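You operate a simulated robot arm through the tools that you are given. There is no shell and no other tool. Be economical: measure what you need, move in short steps, check, and stop when the job is done.

You run a simulated two-armed robot. Do the job below in one go: nothing can be reset, and whatever is moved stays where it is left.

## Task
Open the lower right clear drawer, take the blue plug on the blue mat on desk sixty-two and put it away in the inside of the lower right clear drawer and shut the drawer again. Then push the inner lid of the back blue case shut. The order counts.

Only the result counts: the job must be done as asked and must still hold three seconds after the hand-in. Knocking over, shifting, dropping, spilling or breaking anything else fails it. A push-on lid holds only when it is set on centred and level and pressed home; a screw cap is set on level and turned clockwise until tight.

## Robot
Two 7-joint arms with two-finger parallel grippers on one trunk, on a base that drives. Base frame: it is fixed to the floor where the robot stands at the start and does not move with it; the origin is under the middle of the robot, x ahead of it, y to its left, z up; the surface under the hand at the start is at about z = 0.763. Lengths are in m, angles in rad, forces in N, time in s.
The left shoulder is at the start at [0.05, 0.158, 1.183], the right one opposite. With the tool pointing down near the work surface each hand reaches from about 0.1 to 0.64 m from the robot's upright axis, wherever it stands, measured 20 degrees to its own side. Places, roughly: blue plug (3x3x3 cm) [0.2, -0.3, 0.8]; inner lid of the back blue case [6.3, -4.7, 1.1]; inside of the lower right clear drawer [0.6, -0.2, 1]; lower right clear drawer [0.6, -0.2, 1.1]. Payload 3.91 kg a hand.
The tool frame of a hand sits at the grasp point between the pads (the TCP): z along the fingers, y along the line on which they close. The tips reach 0.03 m beyond it. Largest opening 0.11 m; finger width 0.02, thickness 0.01; the body of the gripper, 0.048 by 0.112 m, starts 0.055 m behind the TCP.
Orientation is that of the tool frame in the base frame, as a unit quaternion [x, y, z, w]. With the fingers straight down and closing along the base's y, the tool's x points along the base's -x, its y along +y and its z along -z.

## Interface
- The arms move only by the tool jog_arm. It takes "left_moves", "right_moves" or both (then of equal length, played together; a hand with none holds still); each is a list of rows, each an object of numbers (a shift or turn left out is 0, a gripper value left out holds the last): "x", "y", "z": the shift along the tool's x, y, z in units of 30 mm (1.0 is 30 mm); "wx", "wy", "wz": the turn, a rotation vector about the tool's x, y, z in units of 5 degrees (1.0 is 5 degrees); "jaw": the gripper command, from -1 (shut) to 1 (fully open), values between in proportion. In form: [{"x": .., "y": .., "z": .., "wx": .., "wy": .., "wz": .., "jaw": ..}, ...]. A call has 1 to 10 rows; each row shifts and turns the commanded pose from where the row before left it, along the tool's axes as they then stand. A call with a number of a shift or a turn outside -1 to 1 is refused whole. Rows are played at 5 a second. More than 0.05 m and 0.15 rad between two rows, or a gripper value outside its range, and nothing of the call is played. A pose out of reach is approached as far as the arm can. The call stops where the force on the tool passes 40 N (or 10 N more than at its start, if that is more) or the arm is blocked; 0.2 s more then pass. Each finger travels about 0.153 m/s and halts on what it meets, pressing with about 24 N; the grip force reading is that of the motor and also rises with nothing between the fingers. The clock runs only during rows and for 0.2 s after the last one: add rows that do not move to give the fingers time. It gives the time, the measured TCP pose, the force on the tool (base axes), the opening and the grip force at its end, in the units of the frame above (readings bear some noise), with the torque about the TCP (base axes, N m) and any sound that the robot's microphone picked up.
- Cameras (640 x 400 px; columns grow to the right, rows downward): "scene" is now at [0.128, -0.0213, 1.332]; the picture's right is [-0.22, -0.98, 0.00], its down [-0.43, 0.10, -0.90] and it looks along [0.87, -0.20, -0.45] (base axes); focal length 214 px, centre (320, 200). "left" rides on the left gripper at [0.072, -0.017, -0.103] in its tool frame; the picture's right is [0.23, 0.97, 0.00], its down [-0.76, 0.18, -0.62] and it looks along [-0.61, 0.14, 0.78] (tool axes); focal length 222 px, centre (320, 200). "right" rides on the right gripper at [0.072, 0.017, -0.103] in its tool frame; the picture's right is [-0.23, 0.97, 0.00], its down [-0.76, -0.18, -0.62] and it looks along [-0.61, -0.14, 0.78] (tool axes); focal length 222 px, centre (320, 200). There is no depth. A picture from a camera that has moved, and an enlarged one, comes with that camera's place and axes in the base frame and with its lens.
- grab_frame(camera): a new picture of that camera. It takes no simulated time.
- raise_lower(by): slides the trunk up (or, below 0, down) by that many m; the arms and the scene camera ride with it, the base frame stays. It gives what a move gives, with no picture.
- drive_base(legs): drives the robot by 1 to 6 legs, each [ahead, turn to the left] in m and rad, along the robot's own axes; the way and the turn of a leg run together, so that a leg with both is an arc; at most 1.5 m and 3.142 rad a leg. The arms and the cameras ride along, it lands a little off, and it stops where it bumps. It gives what a move gives.
- pan_tilt(pan, tilt): turns the head with the scene camera to pan (to the left, within 1.396 rad either way) and tilt (down, from -0.506 to 1.204), counted from straight ahead of the robot. It gives what a move gives.
- zoom(camera, box): a new picture of the part [left, top, right, bottom] of that camera's present view, enlarged. It takes no simulated time.
- hand_in(): hands the job in; it is judged then, once.

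Go step by step. Nothing tells you exact positions but the pictures and the camera data: compare them with the known pose of the tool, close in by small moves and look again before you grip or let go. The budget is 165 turns and 118 pictures, counting those below and the enlarged ones. Unless the task says otherwise, let go and move clear before handing in, and close with one line.

The tools are called after ">>>" as a command line: name --argument value ..., lists and objects as JSON in quotes. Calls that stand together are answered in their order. jog_arm: Moves the arms, as the interface text tells. Its arguments: {"type":"object","properties":{"left_moves":{"type":"array","items":{"type":"object","properties":{"x":{"type":"number"},"y":{"type":"number"},"z":{"type":"number"},"wx":{"type":"number"},"wy":{"type":"number"},"wz":{"type":"number"},"jaw":{"type":"number"}}}},"right_moves":{"type":"array","items":{"type":"object","properties":{"x":{"type":"number"},"y":{"type":"number"},"z":{"type":"number"},"wx":{"type":"number"},"wy":{"type":"number"},"wz":{"type":"number"},"jaw":{"type":"number"}}}}},"required":[]} The other tools are called the same way: raise_lower (by) slides the trunk up or down; drive_base (legs) drives the base; pan_tilt (pan, tilt) turns the head that bears the scene camera; grab_frame (camera) takes a picture; zoom (camera, box) takes an enlarged picture of a part of a camera's view; hand_in () hands the job in.

At the start:

```text
clock: 0.0
left_tool_pos: [0.3375, 0.0489, 1.2987]
left_tcp_rot: [0.0, 1.0, 0.0, 0.001]
left_contact_force: [0.0, 0.0, 0.8]
left_wrist_torque: [-0.02, 0.02, -0.01]
left_finger_gap: 0.1102
left_grip_force: 0.1
right_tool_pos: [0.3993, -0.3657, 1.0001]
right_tcp_rot: [0.0, 1.0, 0.0, 0.0]
right_contact_force: [0.3, -0.6, 0.8]
right_wrist_torque: [0.0, -0.02, -0.01]
right_finger_gap: 0.1101
right_grip_force: 0.0
trunk travel left (down, up): [-0.425, 0.057]
robot x, y, heading: [-0.0006, -0.0011, -0.002]
head pan, tilt: [-0.222, 0.463]
```

scene: 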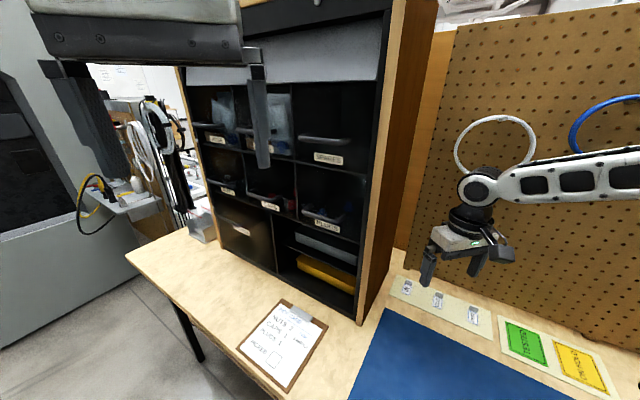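
right: 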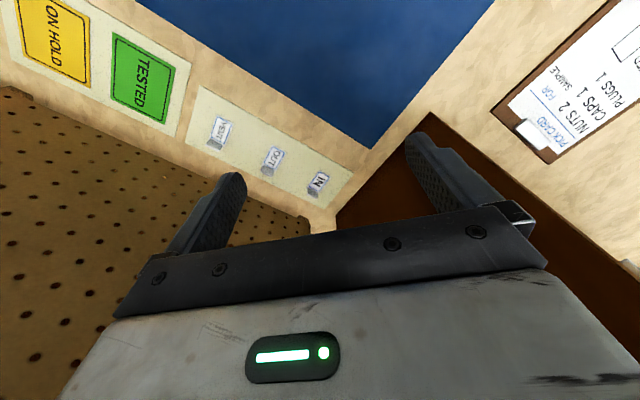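
left: 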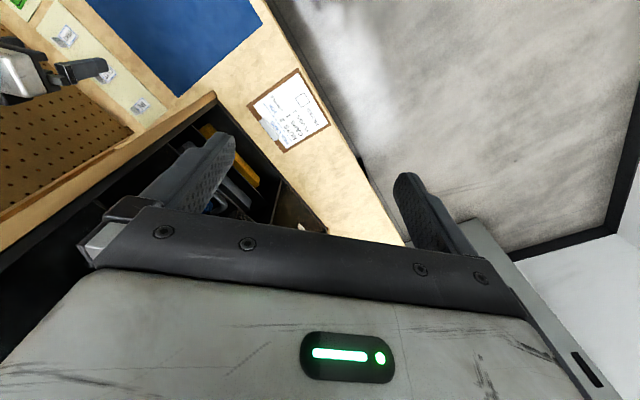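

I see a cabinet with clear drawers ahead, a blue mat at lower right, and the arms hovering. I'll look at the mat and zoom on the drawers.

>>> zoom --camera "scene" --box '[170, 60, 410, 310]'

>>> pan_tilt --pan -0.8 --tilt 1.0

>>> grab_frame --camera "scene"

```text
1.60 times, centred on (290, 185) of scene
camera zoom: at [0.128, -0.0213, 1.332], right [-0.22, -0.98, 0.0], down [-0.43, 0.1, -0.9], along [0.87, -0.2, -0.45], focal length 343 px, centre (368, 224)
```

zoom: 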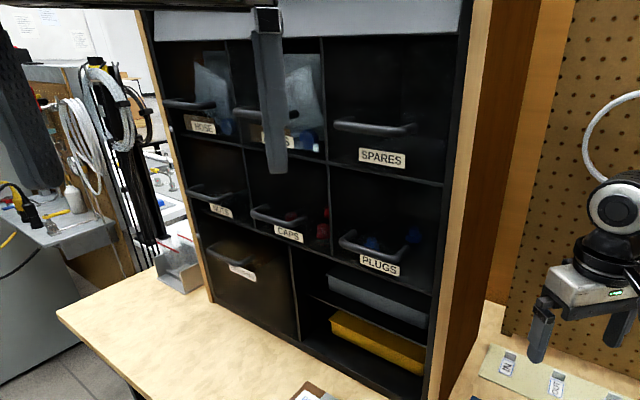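

```text
clock: 1.0
left_tool_pos: [0.3384, 0.0483, 1.2991]
left_tcp_rot: [0.0, 1.0, 0.0, 0.0]
left_contact_force: [0.0, -0.5, 0.5]
left_wrist_torque: [0.01, 0.0, 0.0]
left_finger_gap: 0.11
left_grip_force: 0.0
right_tool_pos: [0.3996, -0.3669, 1.0003]
right_tcp_rot: [0.0, 1.0, 0.0, 0.0]
right_contact_force: [0.4, 0.7, -0.2]
right_wrist_torque: [-0.03, -0.02, 0.0]
right_finger_gap: 0.1102
right_grip_force: 0.0
trunk travel left (down, up): [-0.425, 0.057]
robot x, y, heading: [0.0003, -0.0021, 0.002]
head pan, tilt: [-0.799, 1.0]
```

```text
113 pictures are left
camera scene: at [0.0872, -0.051, 1.2875], right [-0.72, -0.7, 0.0], down [-0.59, 0.6, -0.54], along [0.38, -0.39, -0.84], focal length 214 px, centre (320, 200)
```

scene: 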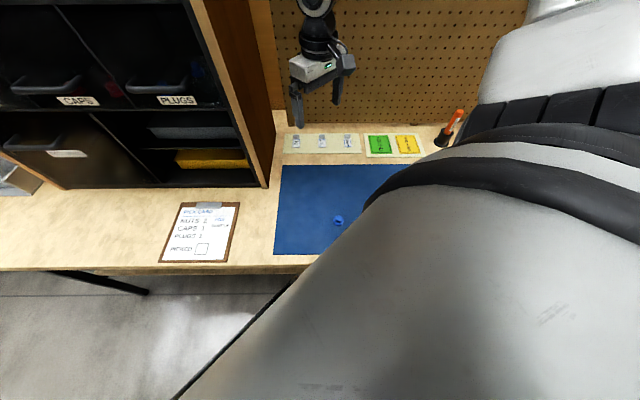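

The cabinet and desk stand at about 45° to the robot. The PLUGS drawer (lower right clear one) has its front near (0.55,-0.14,1.04), and the plug is near (0.24,-0.275). I'll look closer at the drawer handle.

>>> pan_tilt --pan -0.3 --tilt 0.6

>>> zoom --camera "scene" --box '[220, 90, 400, 202]'

```text
clock: 1.9
left_tool_pos: [0.3382, 0.0491, 1.2985]
left_tcp_rot: [0.0, 1.0, 0.0, 0.001]
left_contact_force: [0.1, 1.7, 0.8]
left_wrist_torque: [0.04, 0.02, 0.02]
left_finger_gap: 0.1099
left_grip_force: 0.1
right_tool_pos: [0.3997, -0.3667, 0.9989]
right_tcp_rot: [0.0, 1.0, 0.0, 0.0]
right_contact_force: [-1.4, 0.4, -0.3]
right_wrist_torque: [-0.01, -0.01, 0.03]
right_finger_gap: 0.1103
right_grip_force: 0.1
trunk travel left (down, up): [-0.425, 0.057]
robot x, y, heading: [0.0021, -0.0002, -0.004]
head pan, tilt: [-0.3, 0.6]
```

```text
3.56 times, centred on (310, 146) of scene
camera zoom: at [0.123, -0.0273, 1.3194], right [-0.3, -0.95, 0.0], down [-0.54, 0.17, -0.82], along [0.79, -0.24, -0.57], focal length 763 px, centre (356, 392)
```

zoom: 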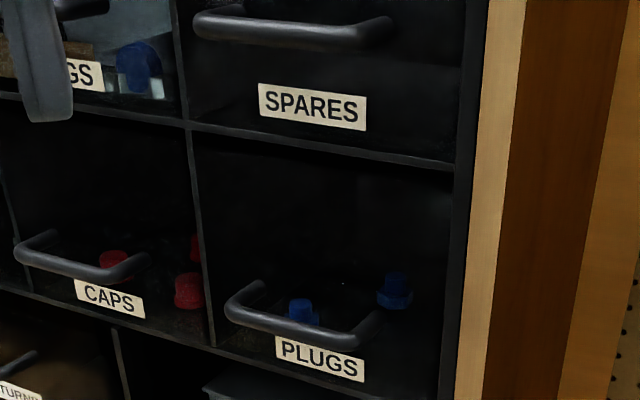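

The bar handle sits around (0.53,-0.115,1.085), running along the cabinet front. I'll turn the left hand to point at the cabinet with its fingers closing vertically.

>>> jog_arm --left_moves '[{"wx": 1, "wy": -0.4139, "wz": -0.4139, "jaw": 1}, {"wx": 1, "wy": -0.4139, "wz": -0.4139}, {"wx": 1, "wy": -0.4139, "wz": -0.4139}, {"wx": 1, "wy": -0.4139, "wz": -0.4139}, {"wx": 1, "wy": -0.4139, "wz": -0.4139}, {"wx": 1, "wy": -0.4139, "wz": -0.4139}, {"wx": 1, "wy": -0.4139, "wz": -0.4139}, {"wx": 1, "wy": -0.4139, "wz": -0.4139}, {"wx": 1, "wy": -0.4139, "wz": -0.4139}]'

>>> jog_arm --left_moves '[{"wx": 1, "wy": -0.4139, "wz": -0.4139}, {"wx": 1, "wy": -0.4139, "wz": -0.4139}, {"wx": 1, "wy": -0.4139, "wz": -0.4139}, {"wx": 1, "wy": -0.4139, "wz": -0.4139}, {"wx": 1, "wy": -0.4139, "wz": -0.4139}, {"wx": 1, "wy": -0.4139, "wz": -0.4139}, {"wx": 1, "wy": -0.4139, "wz": -0.4139}, {"wx": 1, "wy": -0.4139, "wz": -0.4139}]'

>>> grab_frame --camera "scene"

>>> grab_frame --camera "left"

```text
clock: 3.9
left_tool_pos: [0.3379, 0.0493, 1.2979]
left_tcp_rot: [-0.158, 0.897, -0.381, 0.158]
left_contact_force: [-0.7, -0.4, 0.2]
left_wrist_torque: [0.01, 0.03, 0.01]
left_finger_gap: 0.1098
left_grip_force: 0.1
right_tool_pos: [0.3998, -0.3666, 0.9999]
right_tcp_rot: [0.0, 1.0, 0.001, 0.001]
right_contact_force: [0.2, -1.0, 0.7]
right_wrist_torque: [-0.01, 0.03, -0.01]
right_finger_gap: 0.1098
right_grip_force: 0.2
trunk travel left (down, up): [-0.425, 0.057]
robot x, y, heading: [0.0016, -0.0011, 0.004]
head pan, tilt: [-0.3, 0.6]
```

```text
clock: 5.7
left_tool_pos: [0.3569, 0.0443, 1.3144]
left_tcp_rot: [0.271, -0.652, 0.655, -0.271]
left_contact_force: [-0.1, -0.4, -0.2]
left_wrist_torque: [0.03, 0.01, -0.02]
left_finger_gap: 0.1099
left_grip_force: 0.0
left hand out of reach, approached as far as the arm can: row 7, 8
right_tool_pos: [0.3992, -0.366, 0.9994]
right_tcp_rot: [0.001, 1.0, 0.0, 0.0]
right_contact_force: [0.2, -0.5, -0.2]
right_wrist_torque: [-0.01, 0.02, 0.0]
right_finger_gap: 0.11
right_grip_force: 0.1
trunk travel left (down, up): [-0.425, 0.057]
robot x, y, heading: [-0.0005, 0.0029, 0.004]
head pan, tilt: [-0.3, 0.6]
```

```text
111 pictures are left
camera scene: at [0.1232, -0.0273, 1.3195], right [-0.3, -0.96, 0.0], down [-0.54, 0.17, -0.82], along [0.79, -0.24, -0.57], focal length 214 px, centre (320, 200)
```

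scene: 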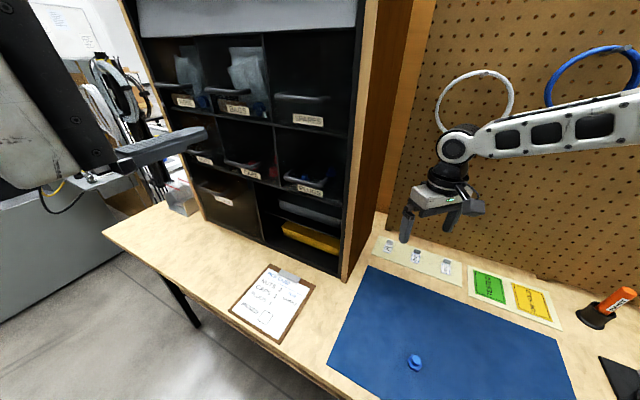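

```text
110 pictures are left
camera left: at [0.2313, 0.0671, 1.3298], right [-0.16, -0.16, -0.97], down [0.1, 0.98, -0.18], along [0.98, -0.12, -0.14], focal length 222 px, centre (320, 200)
```

left: 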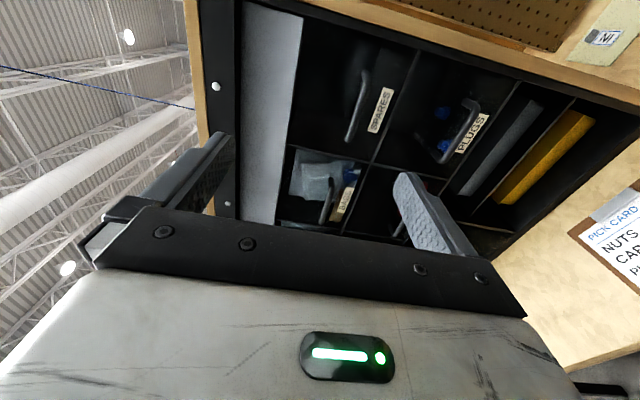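

The left camera agrees with the handle estimate, (0.527,-0.114,1.084). I'll bring the left hand to 10 cm in front of it.

>>> jog_arm --left_moves '[{"y": 0.9, "x": -0.075}, {"y": 0.9, "z": 0.6, "x": -0.075}, {"y": 0.9, "z": 0.6, "x": -0.075}, {"y": 0.9, "z": 0.7, "x": -0.075}, {"y": 0.9, "z": 0.7, "x": -0.075}, {"y": 0.9, "z": 0.8, "x": -0.075}, {"y": 0.9, "z": 0.8, "x": -0.075}, {"y": 0.83, "z": 0.75, "x": -0.075}, {}]'

>>> grab_frame --camera "scene"

>>> grab_frame --camera "left"

```text
clock: 7.7
left_tool_pos: [0.4875, -0.0502, 1.1062]
left_tcp_rot: [0.27, -0.653, 0.654, -0.271]
left_contact_force: [0.7, 0.4, -0.4]
left_wrist_torque: [0.0, -0.03, 0.01]
left_finger_gap: 0.1099
left_grip_force: 0.0
left hand out of reach, approached as far as the arm can: row 1
right_tool_pos: [0.3991, -0.366, 1.0001]
right_tcp_rot: [-0.001, 1.0, -0.001, 0.001]
right_contact_force: [0.6, 0.2, -0.5]
right_wrist_torque: [0.01, -0.05, -0.02]
right_finger_gap: 0.1102
right_grip_force: 0.0
trunk travel left (down, up): [-0.425, 0.057]
robot x, y, heading: [0.0022, -0.0003, -0.001]
head pan, tilt: [-0.3, 0.6]
```

```text
109 pictures are left
camera scene: at [0.123, -0.0271, 1.3195], right [-0.3, -0.96, 0.0], down [-0.54, 0.17, -0.83], along [0.79, -0.24, -0.56], focal length 214 px, centre (320, 200)
```

scene: 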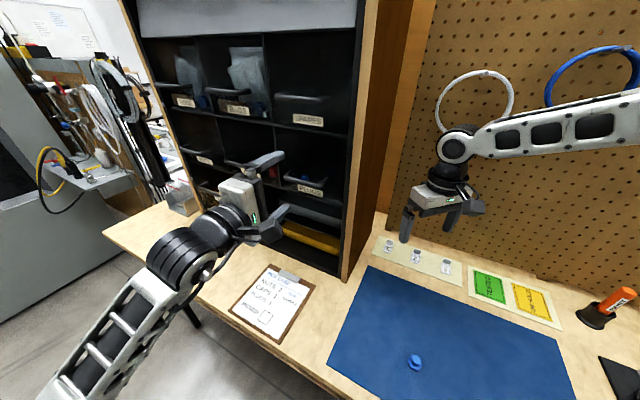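

```text
108 pictures are left
camera left: at [0.3609, -0.0277, 1.1225], right [-0.16, -0.16, -0.97], down [0.1, 0.98, -0.18], along [0.98, -0.12, -0.14], focal length 222 px, centre (320, 200)
```

left: 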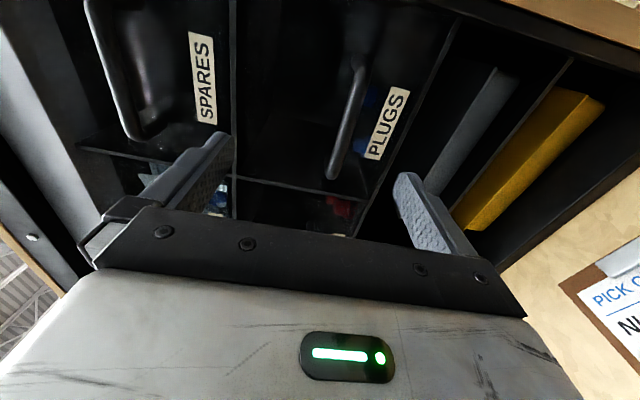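

I'm slightly high and to the left of the handle and about 7 cm short. I'll correct laterally and vertically first, then look.

>>> jog_arm --left_moves '[{"y": 0.32, "x": 0.31}, {"y": 0.32, "x": 0.31}, {}]'

>>> grab_frame --camera "left"

>>> zoom --camera "scene" --box '[200, 110, 360, 260]'

```text
clock: 8.5
left_tool_pos: [0.4731, -0.0629, 1.0861]
left_tcp_rot: [0.271, -0.652, 0.654, -0.271]
left_contact_force: [-0.4, 0.4, -0.3]
left_wrist_torque: [0.01, -0.01, 0.02]
left_finger_gap: 0.11
left_grip_force: 0.0
right_tool_pos: [0.4003, -0.3672, 0.9997]
right_tcp_rot: [0.001, 1.0, 0.001, 0.001]
right_contact_force: [0.1, 0.5, 0.9]
right_wrist_torque: [-0.01, -0.01, -0.01]
right_finger_gap: 0.1099
right_grip_force: 0.1
trunk travel left (down, up): [-0.425, 0.057]
robot x, y, heading: [-0.0026, -0.0033, 0.001]
head pan, tilt: [-0.3, 0.6]
```

```text
107 pictures are left
camera left: at [0.3473, -0.0412, 1.1037], right [-0.16, -0.16, -0.97], down [0.1, 0.98, -0.18], along [0.98, -0.12, -0.14], focal length 222 px, centre (320, 200)
```

left: 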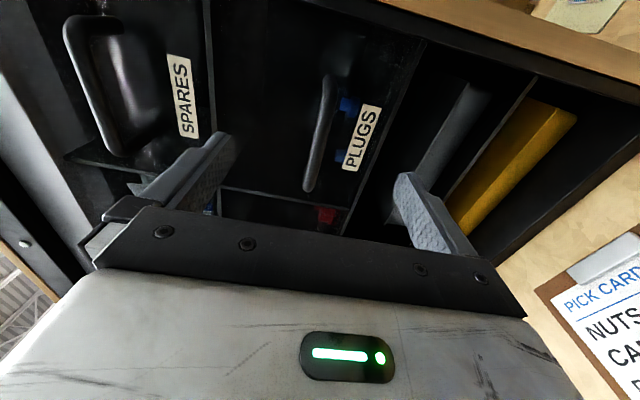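

```text
2.67 times, centred on (280, 185) of scene
camera zoom: at [0.1231, -0.0272, 1.3195], right [-0.3, -0.96, 0.0], down [-0.54, 0.17, -0.83], along [0.79, -0.24, -0.56], focal length 572 px, centre (427, 240)
```

zoom: 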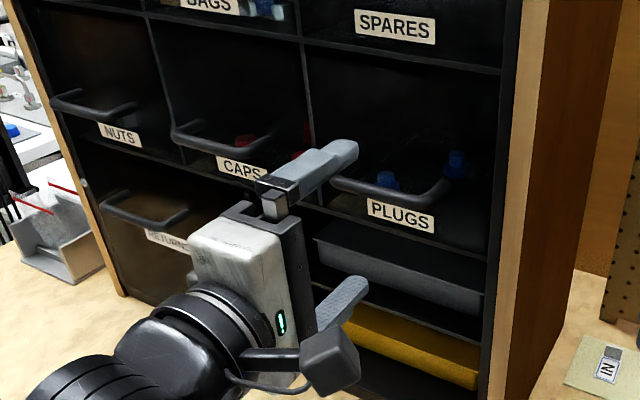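

The handle now lies centred between the fingers' height. Advancing so the tips straddle the bar.

>>> jog_arm --left_moves '[{"z": 0.6}, {"z": 0.65}, {"z": 0.6}, {}]'

>>> grab_frame --camera "left"

>>> zoom --camera "scene" --box '[200, 110, 360, 260]'

```text
clock: 9.5
left_tool_pos: [0.5119, -0.1022, 1.0886]
left_tcp_rot: [0.271, -0.652, 0.654, -0.27]
left_contact_force: [0.7, 0.4, -0.1]
left_wrist_torque: [-0.03, -0.01, 0.0]
left_finger_gap: 0.1099
left_grip_force: 0.0
right_tool_pos: [0.3999, -0.3656, 0.9998]
right_tcp_rot: [0.0, 1.0, -0.001, 0.0]
right_contact_force: [0.1, -0.3, 0.1]
right_wrist_torque: [-0.01, 0.02, 0.03]
right_finger_gap: 0.1098
right_grip_force: 0.1
trunk travel left (down, up): [-0.425, 0.057]
robot x, y, heading: [0.0013, 0.003, -0.002]
head pan, tilt: [-0.3, 0.6]
```

```text
105 pictures are left
camera left: at [0.3872, -0.0799, 1.1038], right [-0.16, -0.16, -0.97], down [0.1, 0.98, -0.18], along [0.98, -0.12, -0.14], focal length 222 px, centre (320, 200)
```

left: 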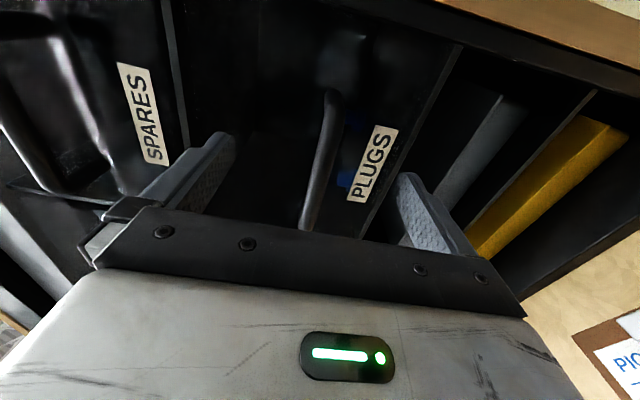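

```text
2.67 times, centred on (280, 185) of scene
camera zoom: at [0.123, -0.0272, 1.3195], right [-0.3, -0.96, 0.0], down [-0.54, 0.17, -0.83], along [0.79, -0.24, -0.56], focal length 572 px, centre (427, 240)
```

zoom: 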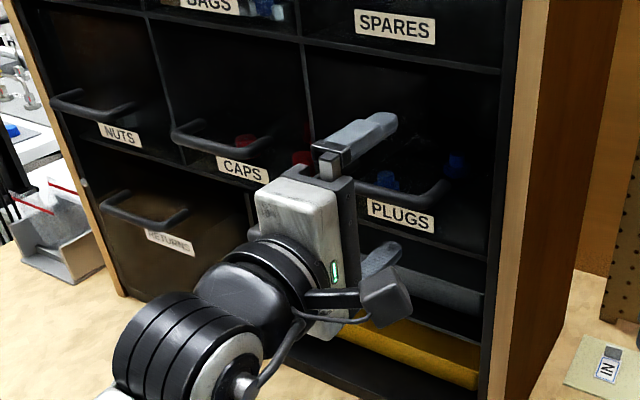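

The bar is between the fingers. I'll advance a touch and close.

>>> jog_arm --left_moves '[{"z": 0.3}, {"jaw": -1}, {}, {}, {}]'

>>> grab_frame --camera "left"

```text
clock: 10.7
left_tool_pos: [0.5183, -0.1079, 1.0872]
left_tcp_rot: [0.27, -0.653, 0.654, -0.27]
left_contact_force: [-0.8, -0.1, -1.3]
left_wrist_torque: [0.05, -0.05, 0.02]
left_finger_gap: 0.0114
left_grip_force: 44.8
right_tool_pos: [0.4009, -0.3661, 0.9999]
right_tcp_rot: [0.0, 1.0, 0.0, 0.0]
right_contact_force: [0.8, 0.0, 0.3]
right_wrist_torque: [-0.03, 0.01, 0.01]
right_finger_gap: 0.1097
right_grip_force: 0.1
trunk travel left (down, up): [-0.425, 0.057]
robot x, y, heading: [0.0049, 0.001, 0.002]
head pan, tilt: [-0.3, 0.6]
```

```text
103 pictures are left
camera left: at [0.3931, -0.0864, 1.1037], right [-0.16, -0.16, -0.97], down [0.1, 0.98, -0.18], along [0.98, -0.12, -0.14], focal length 222 px, centre (320, 200)
```

left: 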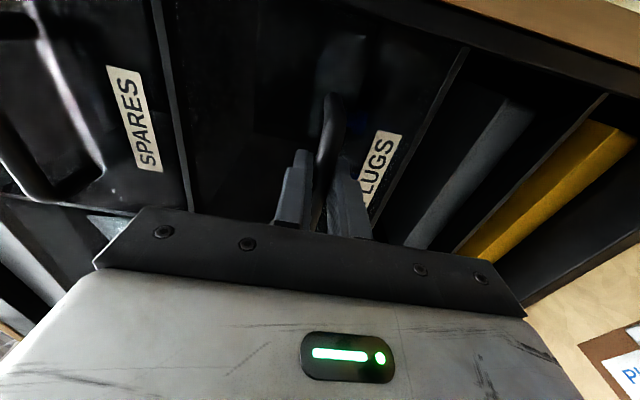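

The bar is gripped (gap 11 mm). Pulling the drawer out in steps.

>>> jog_arm --left_moves '[{"z": -0.5}, {"z": -0.5}, {"z": -0.5}, {"z": -0.5}, {}]'

>>> grab_frame --camera "scene"

```text
clock: 11.9
left_tool_pos: [0.4767, -0.0668, 1.0877]
left_tcp_rot: [-0.272, 0.653, -0.652, 0.271]
left_contact_force: [2.7, 1.5, -2.4]
left_wrist_torque: [0.07, 0.01, -0.61]
left_finger_gap: 0.0112
left_grip_force: 44.9
right_tool_pos: [0.3998, -0.3659, 0.9998]
right_tcp_rot: [0.0, 1.0, 0.001, 0.0]
right_contact_force: [0.4, 0.5, -1.1]
right_wrist_torque: [-0.01, -0.01, 0.0]
right_finger_gap: 0.1099
right_grip_force: 0.1
trunk travel left (down, up): [-0.425, 0.057]
robot x, y, heading: [0.0006, 0.0005, 0.003]
head pan, tilt: [-0.3, 0.6]
```

```text
102 pictures are left
camera scene: at [0.1235, -0.027, 1.3194], right [-0.3, -0.96, 0.0], down [-0.54, 0.17, -0.82], along [0.79, -0.24, -0.57], focal length 214 px, centre (320, 200)
```

scene: 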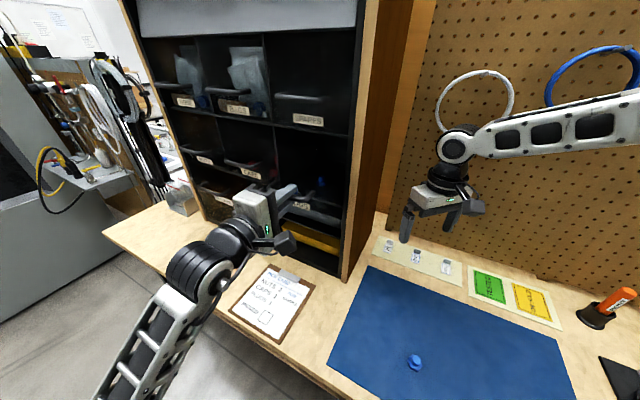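

It slides out smoothly. Continuing to pull.

>>> jog_arm --left_moves '[{"z": -0.5}, {"z": -0.5}, {"z": -0.5}, {"z": -0.5}, {"z": -0.4}, {"z": -0.4}, {}]'

>>> zoom --camera "scene" --box '[200, 110, 360, 260]'

```text
clock: 13.5
left_tool_pos: [0.4182, -0.0067, 1.0879]
left_tcp_rot: [0.271, -0.653, 0.654, -0.271]
left_contact_force: [5.1, 3.8, 1.0]
left_wrist_torque: [0.02, -0.01, 0.26]
left_finger_gap: 0.0113
left_grip_force: 44.6
right_tool_pos: [0.4003, -0.3654, 0.9999]
right_tcp_rot: [0.0, 1.0, 0.0, 0.001]
right_contact_force: [-0.1, -1.0, -0.6]
right_wrist_torque: [-0.02, -0.01, 0.03]
right_finger_gap: 0.1098
right_grip_force: 0.0
trunk travel left (down, up): [-0.425, 0.057]
robot x, y, heading: [0.0009, 0.0014, 0.003]
head pan, tilt: [-0.3, 0.6]
```

```text
2.67 times, centred on (280, 185) of scene
camera zoom: at [0.1237, -0.0266, 1.3194], right [-0.3, -0.96, 0.0], down [-0.54, 0.17, -0.82], along [0.79, -0.24, -0.57], focal length 572 px, centre (427, 240)
```

zoom: 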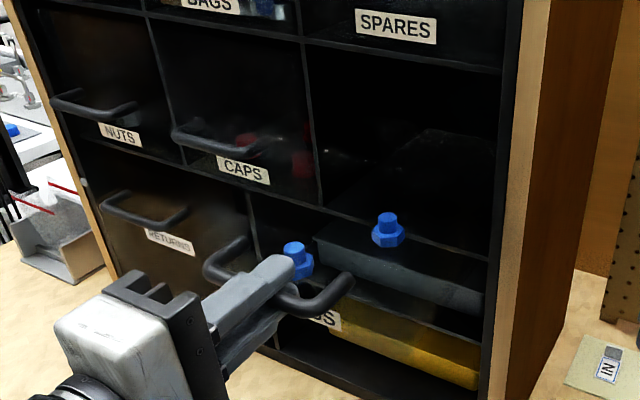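

The drawer is 14 cm open with two blue plugs inside. I'll release the handle, back off, and move the left hand aside.

>>> jog_arm --left_moves '[{"jaw": 0.0}, {}, {"z": -0.6}, {"z": -0.8}, {"z": -0.8}, {"z": -0.8, "x": -0.5}, {"x": -0.9}, {"x": -0.9}, {"x": -0.9}, {}]'

>>> grab_frame --camera "scene"

>>> zoom --camera "scene" --box '[240, 130, 360, 230]'

```text
clock: 15.7
left_tool_pos: [0.434, 0.1205, 1.0793]
left_tcp_rot: [0.271, -0.653, 0.654, -0.271]
left_contact_force: [0.3, 0.4, 0.6]
left_wrist_torque: [-0.01, 0.03, 0.04]
left_finger_gap: 0.055
left_grip_force: 0.0
left hand out of reach, approached as far as the arm can: row 5, 6
right_tool_pos: [0.3998, -0.3658, 0.9998]
right_tcp_rot: [0.0, 1.0, 0.0, 0.001]
right_contact_force: [1.0, 0.2, 0.1]
right_wrist_torque: [0.02, 0.07, -0.02]
right_finger_gap: 0.11
right_grip_force: 0.1
trunk travel left (down, up): [-0.425, 0.057]
robot x, y, heading: [-0.0022, 0.0018, -0.005]
head pan, tilt: [-0.3, 0.6]
```

```text
100 pictures are left
camera scene: at [0.123, -0.0273, 1.3195], right [-0.3, -0.96, 0.0], down [-0.54, 0.17, -0.83], along [0.79, -0.24, -0.56], focal length 214 px, centre (320, 200)
```

scene: 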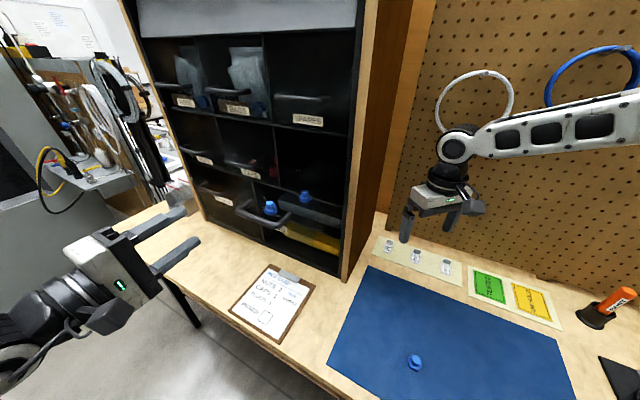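

```text
4.00 times, centred on (300, 180) of scene
camera zoom: at [0.123, -0.0273, 1.3195], right [-0.3, -0.96, 0.0], down [-0.54, 0.17, -0.83], along [0.79, -0.24, -0.56], focal length 858 px, centre (400, 280)
```

zoom: 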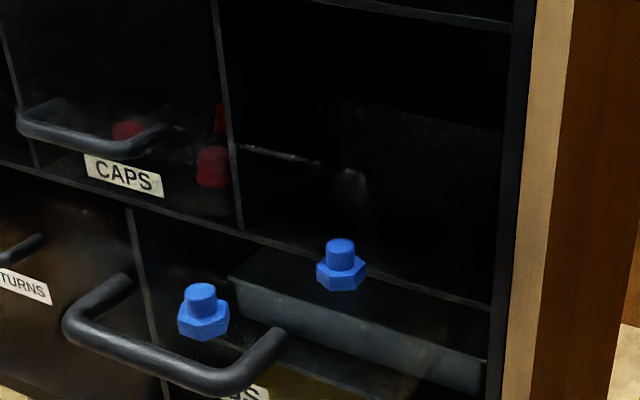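

The left hand is clear. I need the drawer's wall height before placing the plug, so I'll zoom in on the clear box.

>>> zoom --camera "scene" --box '[230, 145, 330, 207]'

>>> grab_frame --camera "left"

```text
6.40 times, centred on (280, 176) of scene
camera zoom: at [0.123, -0.0273, 1.3195], right [-0.3, -0.96, 0.0], down [-0.54, 0.17, -0.83], along [0.79, -0.24, -0.56], focal length 1373 px, centre (576, 354)
```

zoom: 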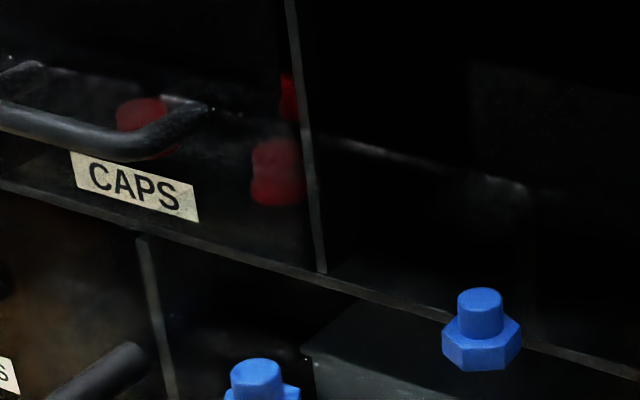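

```text
97 pictures are left
camera left: at [0.3089, 0.1434, 1.0958], right [-0.16, -0.16, -0.97], down [0.1, 0.98, -0.18], along [0.98, -0.12, -0.14], focal length 222 px, centre (320, 200)
```

left: 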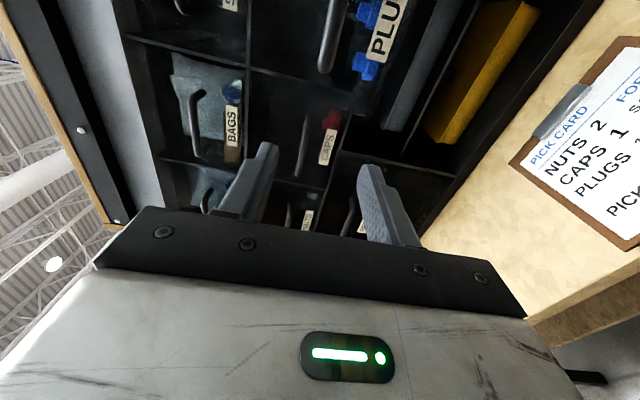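

The drawer walls look tall (floor about 1.035, rim about 1.17). The right forearm would be tight against the cabinet corner, so I'd rather turn the robot square to the desk and do everything with the left arm. First I'll bring the left hand back to pointing down.

>>> jog_arm --left_moves '[{"wx": -1, "wy": 0.4139, "wz": 0.4139}, {"wx": -1, "wy": 0.4139, "wz": 0.4139}, {"wx": -1, "wy": 0.4139, "wz": 0.4139}, {"wx": -1, "wy": 0.4139, "wz": 0.4139}, {"wx": -1, "wy": 0.4139, "wz": 0.4139}, {"wx": -1, "wy": 0.4139, "wz": 0.4139}, {"wx": -1, "wy": 0.4139, "wz": 0.4139}, {"wx": -1, "wy": 0.4139, "wz": 0.4139}, {"wx": -1, "wy": 0.4139, "wz": 0.4139}]'

>>> jog_arm --left_moves '[{"wx": -1, "wy": 0.4139, "wz": 0.4139}, {"wx": -1, "wy": 0.4139, "wz": 0.4139}, {"wx": -1, "wy": 0.4139, "wz": 0.4139}, {"wx": -1, "wy": 0.4139, "wz": 0.4139}, {"wx": -1, "wy": 0.4139, "wz": 0.4139}, {"wx": -1, "wy": 0.4139, "wz": 0.4139}, {"wx": -1, "wy": 0.4139, "wz": 0.4139}, {"wx": -1, "wy": 0.4139, "wz": 0.4139}]'

>>> jog_arm --left_moves '[{"z": -0.9, "x": 0.9}, {"z": -0.9, "x": 0.9}, {"z": -0.9, "x": 0.9}, {"z": -0.9, "x": 0.9}, {"z": -0.9, "x": 0.9}, {"z": -0.9, "x": 0.9, "y": 0.5}, {"x": 0.5, "y": 0.7}, {}]'

>>> grab_frame --camera "scene"

```text
clock: 17.7
left_tool_pos: [0.4346, 0.1227, 1.0809]
left_tcp_rot: [-0.14, 0.92, -0.339, 0.14]
left_contact_force: [1.2, 0.0, 0.4]
left_wrist_torque: [0.0, 0.0, -0.02]
left_finger_gap: 0.0552
left_grip_force: 0.1
right_tool_pos: [0.399, -0.3653, 0.9991]
right_tcp_rot: [0.0, 1.0, 0.0, 0.0]
right_contact_force: [-0.6, -0.4, 0.0]
right_wrist_torque: [0.03, 0.0, -0.02]
right_finger_gap: 0.11
right_grip_force: 0.1
trunk travel left (down, up): [-0.425, 0.057]
robot x, y, heading: [0.0013, 0.0022, 0.0]
head pan, tilt: [-0.3, 0.6]
```

```text
clock: 19.5
left_tool_pos: [0.4361, 0.1221, 1.0795]
left_tcp_rot: [0.0, 1.0, 0.001, -0.001]
left_contact_force: [-0.3, 0.4, -0.1]
left_wrist_torque: [0.0, 0.02, 0.03]
left_finger_gap: 0.0551
left_grip_force: 0.1
right_tool_pos: [0.3996, -0.3651, 1.0002]
right_tcp_rot: [0.0, 1.0, 0.0, -0.002]
right_contact_force: [-0.6, 0.3, 0.2]
right_wrist_torque: [0.02, -0.01, 0.03]
right_finger_gap: 0.1103
right_grip_force: 0.1
trunk travel left (down, up): [-0.425, 0.057]
robot x, y, heading: [0.0025, -0.0021, 0.001]
head pan, tilt: [-0.3, 0.6]
```

```text
clock: 21.3
left_tool_pos: [0.2579, 0.1585, 1.242]
left_tcp_rot: [0.0, 1.0, 0.0, 0.0]
left_contact_force: [0.2, -0.4, 0.0]
left_wrist_torque: [0.03, -0.02, 0.0]
left_finger_gap: 0.055
left_grip_force: 0.1
right_tool_pos: [0.4001, -0.3671, 0.9995]
right_tcp_rot: [0.0, 1.0, 0.0, 0.0]
right_contact_force: [-0.8, -0.2, 0.2]
right_wrist_torque: [0.01, 0.0, -0.01]
right_finger_gap: 0.1099
right_grip_force: 0.0
trunk travel left (down, up): [-0.425, 0.057]
robot x, y, heading: [0.0001, -0.0014, 0.001]
head pan, tilt: [-0.3, 0.6]
```

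```text
96 pictures are left
camera scene: at [0.1231, -0.0275, 1.3195], right [-0.3, -0.96, 0.0], down [-0.54, 0.17, -0.82], along [0.79, -0.24, -0.57], focal length 214 px, centre (320, 200)
```

scene: 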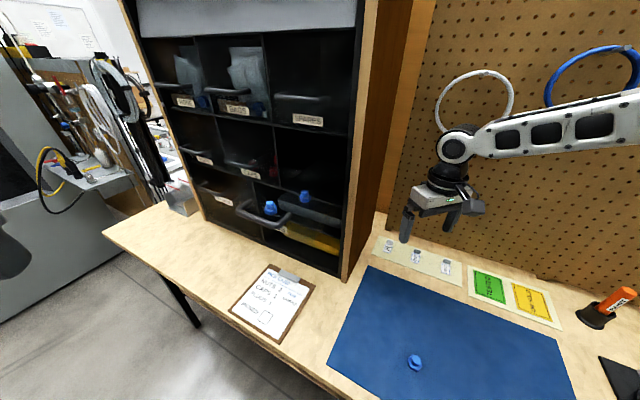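

Before turning, I'll check what's to the robot's right.

>>> pan_tilt --pan -1.39 --tilt 0.5

>>> grab_frame --camera "scene"

```text
clock: 22.6
left_tool_pos: [0.2573, 0.1577, 1.241]
left_tcp_rot: [0.0, 1.0, 0.0, 0.0]
left_contact_force: [-0.3, -0.2, 0.5]
left_wrist_torque: [-0.03, 0.0, 0.01]
left_finger_gap: 0.0552
left_grip_force: 0.2
right_tool_pos: [0.3997, -0.3657, 0.9997]
right_tcp_rot: [0.001, 1.0, 0.0, 0.0]
right_contact_force: [1.0, -0.6, 0.6]
right_wrist_torque: [0.01, -0.01, 0.0]
right_finger_gap: 0.1102
right_grip_force: 0.0
trunk travel left (down, up): [-0.425, 0.057]
robot x, y, heading: [0.0005, 0.0028, 0.004]
head pan, tilt: [-1.389, 0.499]
```

```text
95 pictures are left
camera scene: at [0.0551, -0.0906, 1.3286], right [-0.98, -0.18, 0.0], down [-0.09, 0.47, -0.88], along [0.16, -0.86, -0.48], focal length 214 px, centre (320, 200)
```

scene: 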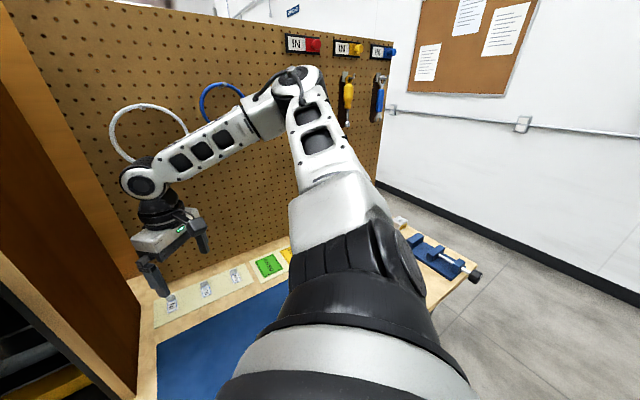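

There's free space. Turning the robot 45° right to be square with the desk.

>>> drive_base --legs '[[0, -0.785]]'

>>> pan_tilt --pan 0.1 --tilt 0.85

>>> grab_frame --camera "scene"

```text
clock: 25.1
left_tool_pos: [0.2938, -0.0683, 1.2423]
left_tcp_rot: [0.377, 0.926, 0.0, 0.0]
left_contact_force: [-0.2, -0.1, 0.3]
left_wrist_torque: [0.02, 0.03, 0.0]
left_finger_gap: 0.0547
left_grip_force: 0.0
right_tool_pos: [0.0292, -0.541, 0.9994]
right_tcp_rot: [0.378, 0.926, 0.0, 0.0]
right_contact_force: [-0.2, 0.1, 0.2]
right_wrist_torque: [0.02, -0.02, -0.04]
right_finger_gap: 0.1101
right_grip_force: 0.1
trunk travel left (down, up): [-0.425, 0.057]
robot x, y, heading: [-0.0034, 0.0016, -0.773]
head pan, tilt: [-1.389, 0.499]
```

```text
clock: 26.7
left_tool_pos: [0.295, -0.0674, 1.2416]
left_tcp_rot: [0.378, 0.926, 0.001, 0.0]
left_contact_force: [0.6, 0.4, 0.3]
left_wrist_torque: [0.01, -0.03, 0.01]
left_finger_gap: 0.0551
left_grip_force: 0.0
right_tool_pos: [0.0281, -0.5417, 1.0001]
right_tcp_rot: [0.378, 0.926, -0.001, 0.001]
right_contact_force: [-0.6, 1.1, 0.3]
right_wrist_torque: [-0.04, 0.0, 0.02]
right_finger_gap: 0.11
right_grip_force: 0.1
trunk travel left (down, up): [-0.425, 0.057]
robot x, y, heading: [-0.0013, -0.0042, -0.774]
head pan, tilt: [0.099, 0.85]
```

```text
94 pictures are left
camera scene: at [0.0881, -0.0781, 1.2986], right [-0.63, -0.78, 0.0], down [-0.59, 0.47, -0.66], along [0.51, -0.41, -0.75], focal length 214 px, centre (320, 200)
```

scene: 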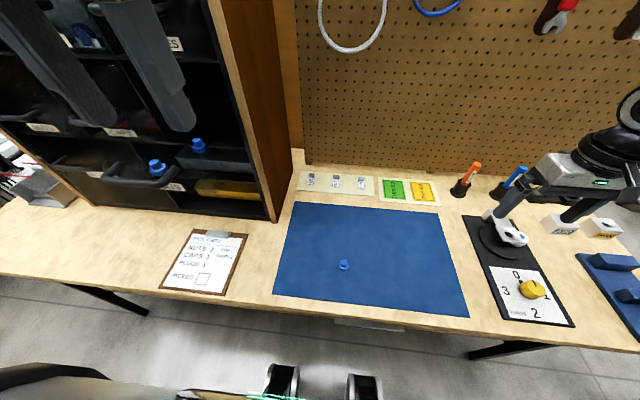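

Now square to the desk; the plug is at about (0.233,-0.272). Moving the left hand over it, sideways first, then down.

>>> jog_arm --left_moves '[{"y": -0.9, "x": -0.3, "jaw": 0.2}, {"y": -0.9, "x": -0.4}, {"y": -0.9, "x": -0.5}, {"y": -0.9, "x": -0.5}, {"y": -0.9, "x": -0.5, "z": 0.4}, {"y": -0.9, "x": -0.5, "z": 0.7}, {"y": -0.9, "x": -0.59, "z": 0.7}, {"z": 1}, {"z": 1}, {"z": 1}]'

>>> jog_arm --left_moves '[{"z": 1}, {"z": 1}, {"z": 1}, {"z": 1}, {}]'

>>> grab_frame --camera "left"

>>> grab_frame --camera "scene"

```text
clock: 28.9
left_tool_pos: [0.2227, -0.2723, 1.114]
left_tcp_rot: [0.379, 0.925, -0.004, 0.022]
left_contact_force: [-0.1, -0.3, -0.3]
left_wrist_torque: [0.0, 0.0, 0.0]
left_finger_gap: 0.0661
left_grip_force: 0.1
right_tool_pos: [0.0193, -0.5404, 1.0046]
right_tcp_rot: [0.377, 0.926, 0.002, 0.008]
right_contact_force: [-0.7, -0.5, 0.6]
right_wrist_torque: [0.0, -0.01, -0.03]
right_finger_gap: 0.1099
right_grip_force: 0.0
trunk travel left (down, up): [-0.425, 0.057]
robot x, y, heading: [-0.0028, 0.0003, -0.779]
head pan, tilt: [0.099, 0.85]
```

```text
clock: 29.8
left_tool_pos: [0.2302, -0.2977, 1.0621]
left_tcp_rot: [0.387, 0.917, -0.027, 0.089]
left_contact_force: [0.5, -0.4, -1.1]
left_wrist_torque: [-0.01, 0.04, -0.04]
left_finger_gap: 0.0659
left_grip_force: 0.1
right_tool_pos: [0.0169, -0.5461, 0.9956]
right_tcp_rot: [0.378, 0.926, 0.007, 0.007]
right_contact_force: [-0.7, -0.8, -0.4]
right_wrist_torque: [0.05, -0.04, 0.0]
right_finger_gap: 0.1101
right_grip_force: 0.0
trunk travel left (down, up): [-0.425, 0.057]
robot x, y, heading: [-0.0018, -0.0007, -0.783]
head pan, tilt: [0.099, 0.85]
stopped in row 4 (left hand): the arm was blocked; the commanded pose is now the measured one
```

```text
93 pictures are left
camera left: at [0.1528, -0.2457, 1.1492], right [0.54, 0.84, -0.02], down [0.56, -0.34, 0.76], along [0.63, -0.42, -0.65], focal length 222 px, centre (320, 200)
```

left: 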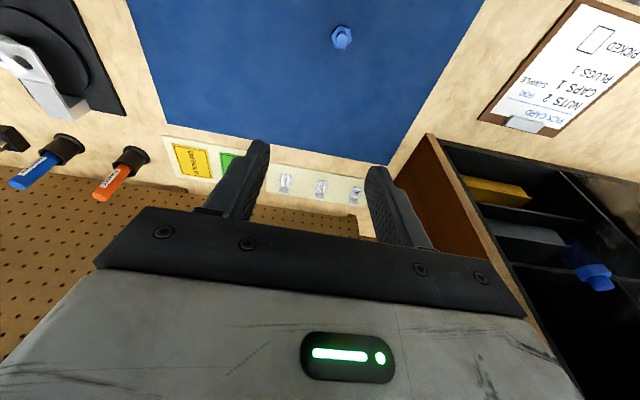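

```text
92 pictures are left
camera scene: at [0.0698, -0.0874, 1.2985], right [-0.63, -0.78, -0.02], down [-0.57, 0.48, -0.67], along [0.52, -0.41, -0.75], focal length 214 px, centre (320, 200)
```

scene: 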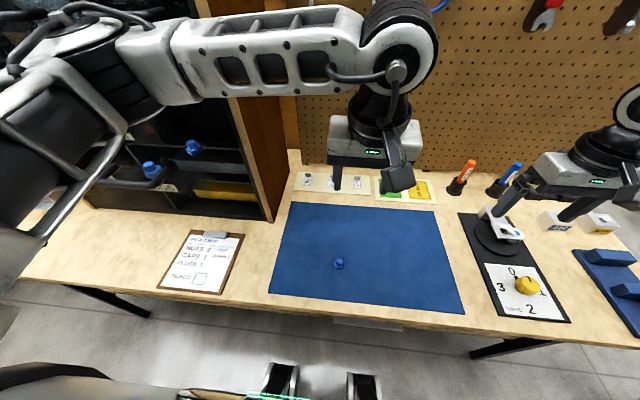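

The left arm was blocked: its elbow/forearm likely met the open drawer or cabinet as the hand came down. I'll back up the way I came right away.

>>> jog_arm --left_moves '[{"z": -0.8}, {"z": -1}, {"z": -1}, {}]'

>>> grab_frame --camera "scene"

```text
clock: 30.8
left_tool_pos: [0.2365, -0.2797, 1.1341]
left_tcp_rot: [0.382, 0.921, -0.029, 0.071]
left_contact_force: [-0.2, -0.1, 0.3]
left_wrist_torque: [-0.01, -0.01, -0.03]
left_finger_gap: 0.0659
left_grip_force: 0.0
right_tool_pos: [0.0292, -0.5412, 0.9991]
right_tcp_rot: [0.377, 0.926, 0.0, 0.0]
right_contact_force: [0.2, 0.3, -0.3]
right_wrist_torque: [-0.03, -0.01, 0.01]
right_finger_gap: 0.1098
right_grip_force: 0.1
trunk travel left (down, up): [-0.425, 0.057]
robot x, y, heading: [0.001, 0.0018, -0.776]
head pan, tilt: [0.099, 0.85]
```

```text
91 pictures are left
camera scene: at [0.0873, -0.0789, 1.2983], right [-0.63, -0.78, 0.0], down [-0.59, 0.47, -0.66], along [0.51, -0.41, -0.75], focal length 214 px, centre (320, 200)
```

scene: 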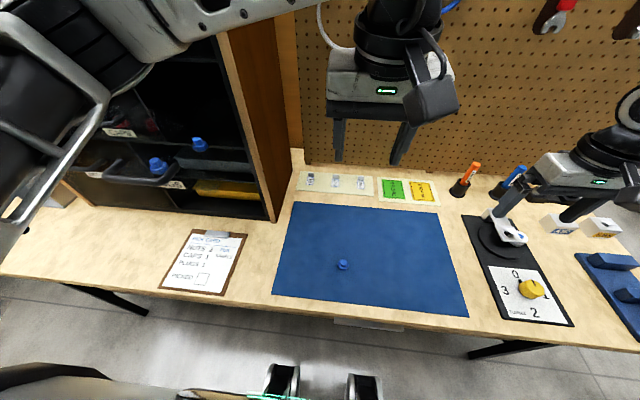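

The trunk recovered and nothing moved. I'll retreat the left arm to its former parking spot and use the right arm for the plug.

>>> jog_arm --left_moves '[{"z": -0.9}, {"z": -0.9}, {"z": -0.9}, {"z": -0.6, "y": 0.6, "x": 0.4}, {"y": 0.9, "x": 0.5}, {"y": 0.9, "x": 0.5}, {"y": 0.9, "x": 0.5}, {"y": 0.9, "x": 0.5}, {"y": 0.9, "x": 0.5}, {"y": 0.9, "x": 0.6}]'

>>> grab_frame --camera "scene"

```text
clock: 33.0
left_tool_pos: [0.2784, -0.0687, 1.2188]
left_tcp_rot: [0.383, 0.921, -0.031, 0.072]
left_contact_force: [-0.4, -0.2, -0.5]
left_wrist_torque: [-0.04, 0.02, 0.03]
left_finger_gap: 0.0659
left_grip_force: 0.1
right_tool_pos: [0.0301, -0.5406, 0.9995]
right_tcp_rot: [0.378, 0.926, -0.001, -0.001]
right_contact_force: [0.0, -0.5, -0.3]
right_wrist_torque: [-0.01, 0.04, 0.01]
right_finger_gap: 0.11
right_grip_force: 0.1
trunk travel left (down, up): [-0.425, 0.057]
robot x, y, heading: [0.0016, -0.0053, -0.778]
head pan, tilt: [0.099, 0.85]
```

```text
90 pictures are left
camera scene: at [0.0875, -0.0783, 1.2987], right [-0.63, -0.78, 0.0], down [-0.59, 0.47, -0.66], along [0.51, -0.41, -0.75], focal length 214 px, centre (320, 200)
```

scene: 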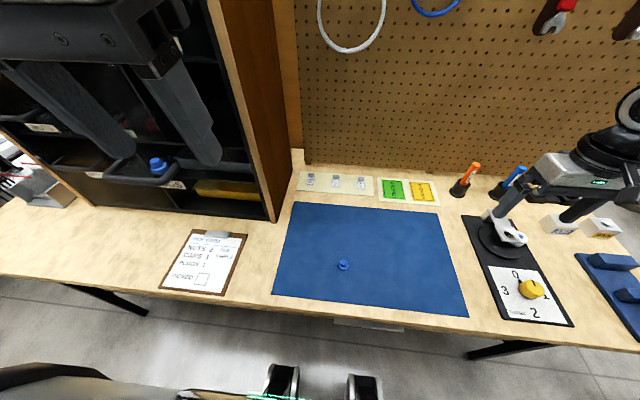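

Now I'll move the left hand further to the left, out of the way, and level it again.

>>> jog_arm --left_moves '[{"y": 0.9, "wy": 0.9}, {"y": 0.9, "wy": 0.9}, {"y": 1}, {"y": 1}, {"y": 1}, {"y": 1}, {"y": 1}, {"y": 1}, {"y": 1}, {"y": 1}]'

>>> grab_frame --camera "right"

>>> grab_frame --camera "scene"

```text
clock: 35.2
left_tool_pos: [0.4943, 0.0633, 1.1956]
left_tcp_rot: [0.385, 0.923, 0.0, -0.001]
left_contact_force: [-0.3, 0.6, -0.2]
left_wrist_torque: [-0.02, 0.0, 0.0]
left_finger_gap: 0.066
left_grip_force: 0.1
left hand out of reach, approached as far as the arm can: row 6, 7, 8, 9, 10
right_tool_pos: [0.0286, -0.5416, 0.9997]
right_tcp_rot: [0.378, 0.926, 0.0, 0.0]
right_contact_force: [-0.1, -0.3, 0.1]
right_wrist_torque: [0.01, 0.02, 0.01]
right_finger_gap: 0.1101
right_grip_force: 0.1
trunk travel left (down, up): [-0.425, 0.057]
robot x, y, heading: [-0.0007, -0.0001, -0.779]
head pan, tilt: [0.099, 0.85]
```

```text
89 pictures are left
camera right: at [-0.0112, -0.4781, 1.1018], right [0.84, 0.54, 0.0], down [0.42, -0.66, 0.62], along [0.33, -0.53, -0.78], focal length 222 px, centre (320, 200)
```

right: 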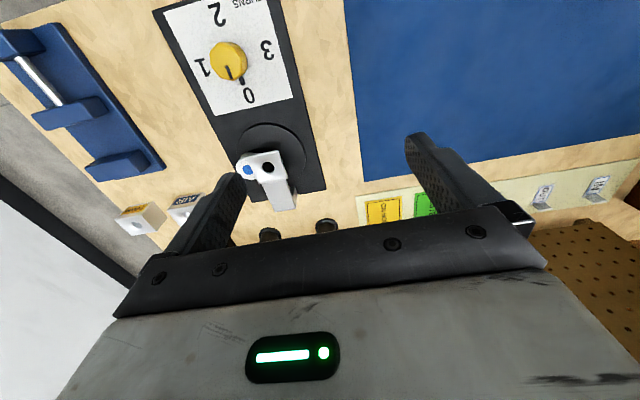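

```text
88 pictures are left
camera scene: at [0.0875, -0.0789, 1.2986], right [-0.63, -0.78, 0.0], down [-0.59, 0.47, -0.66], along [0.51, -0.41, -0.75], focal length 214 px, centre (320, 200)
```

scene: 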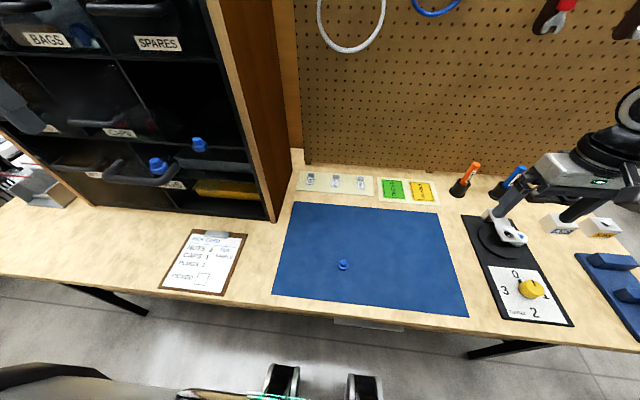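

The left hand is too near the drawer still; I'll pull it back toward the robot, and simultaneously move the right hand up over the plug.

>>> jog_arm --left_moves '[{"x": 0.8, "y": 0.3}, {"x": 0.8, "y": 0.3}, {"x": 0.8, "y": 0.3}, {"x": 0.8, "y": 0.3}, {"x": 0.6, "y": 0.3}, {}, {}, {}, {}, {}]' --right_moves '[{"y": 1, "z": -0.2}, {"y": 1, "z": -0.2}, {"y": 1, "x": 0.1}, {"y": 1, "x": 0.1}, {"y": 1, "x": 0.1}, {"y": 1, "x": 0.2}, {"y": 1, "x": 0.2}, {"y": 1, "x": 0.3}, {"y": 1, "x": 0.3}, {"y": 1, "x": 0.2}]'

>>> jog_arm --right_moves '[{"y": 1, "jaw": 0.1}, {"z": 0.8}, {"z": 0.8}, {"z": 0.8}, {}]'

>>> grab_frame --camera "right"

>>> grab_frame --camera "scene"

```text
clock: 37.4
left_tool_pos: [0.4789, 0.0644, 1.1774]
left_tcp_rot: [0.385, 0.923, 0.0, -0.001]
left_contact_force: [0.7, 0.1, 0.1]
left_wrist_torque: [0.0, 0.01, -0.01]
left_finger_gap: 0.0657
left_grip_force: 0.1
left hand out of reach, approached as far as the arm can: row 1, 2, 3, 4, 5
right_tool_pos: [0.1808, -0.3164, 1.0174]
right_tcp_rot: [0.379, 0.926, 0.001, 0.001]
right_contact_force: [1.0, -0.3, 0.0]
right_wrist_torque: [0.03, 0.0, 0.01]
right_finger_gap: 0.1099
right_grip_force: 0.1
right hand out of reach, approached as far as the arm can: row 9, 10
trunk travel left (down, up): [-0.425, 0.057]
robot x, y, heading: [0.0001, 0.0011, -0.775]
head pan, tilt: [0.099, 0.85]
```

```text
clock: 38.6
left_tool_pos: [0.4779, 0.0629, 1.1781]
left_tcp_rot: [0.385, 0.923, 0.0, -0.001]
left_contact_force: [1.0, -0.2, 0.5]
left_wrist_torque: [0.0, -0.01, -0.01]
left_finger_gap: 0.0655
left_grip_force: 0.1
right_tool_pos: [0.1616, -0.3224, 0.9623]
right_tcp_rot: [0.378, 0.926, 0.0, 0.0]
right_contact_force: [0.0, -0.7, -0.3]
right_wrist_torque: [0.05, 0.02, -0.02]
right_finger_gap: 0.0606
right_grip_force: 0.1
right hand out of reach, approached as far as the arm can: row 1, 2, 3, 4
trunk travel left (down, up): [-0.425, 0.057]
robot x, y, heading: [-0.0023, -0.0018, -0.778]
head pan, tilt: [0.099, 0.85]
```

```text
87 pictures are left
camera right: at [0.1206, -0.26, 1.0631], right [0.84, 0.54, 0.0], down [0.42, -0.66, 0.62], along [0.33, -0.53, -0.78], focal length 222 px, centre (320, 200)
```

right: 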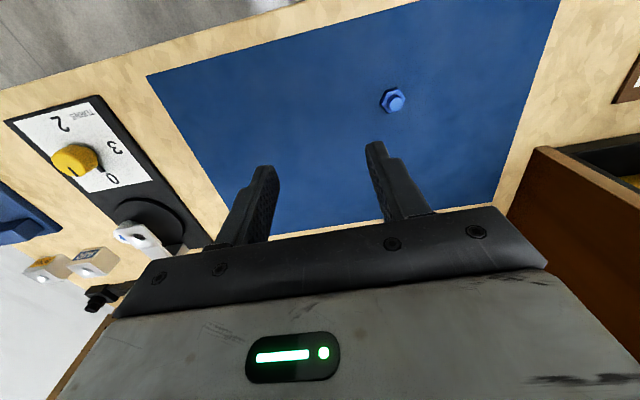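

```text
86 pictures are left
camera scene: at [0.0872, -0.0789, 1.2986], right [-0.63, -0.78, 0.0], down [-0.59, 0.47, -0.66], along [0.51, -0.41, -0.75], focal length 214 px, centre (320, 200)
```

scene: 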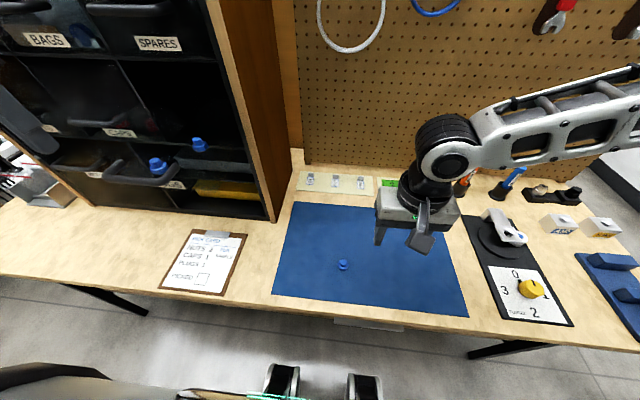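

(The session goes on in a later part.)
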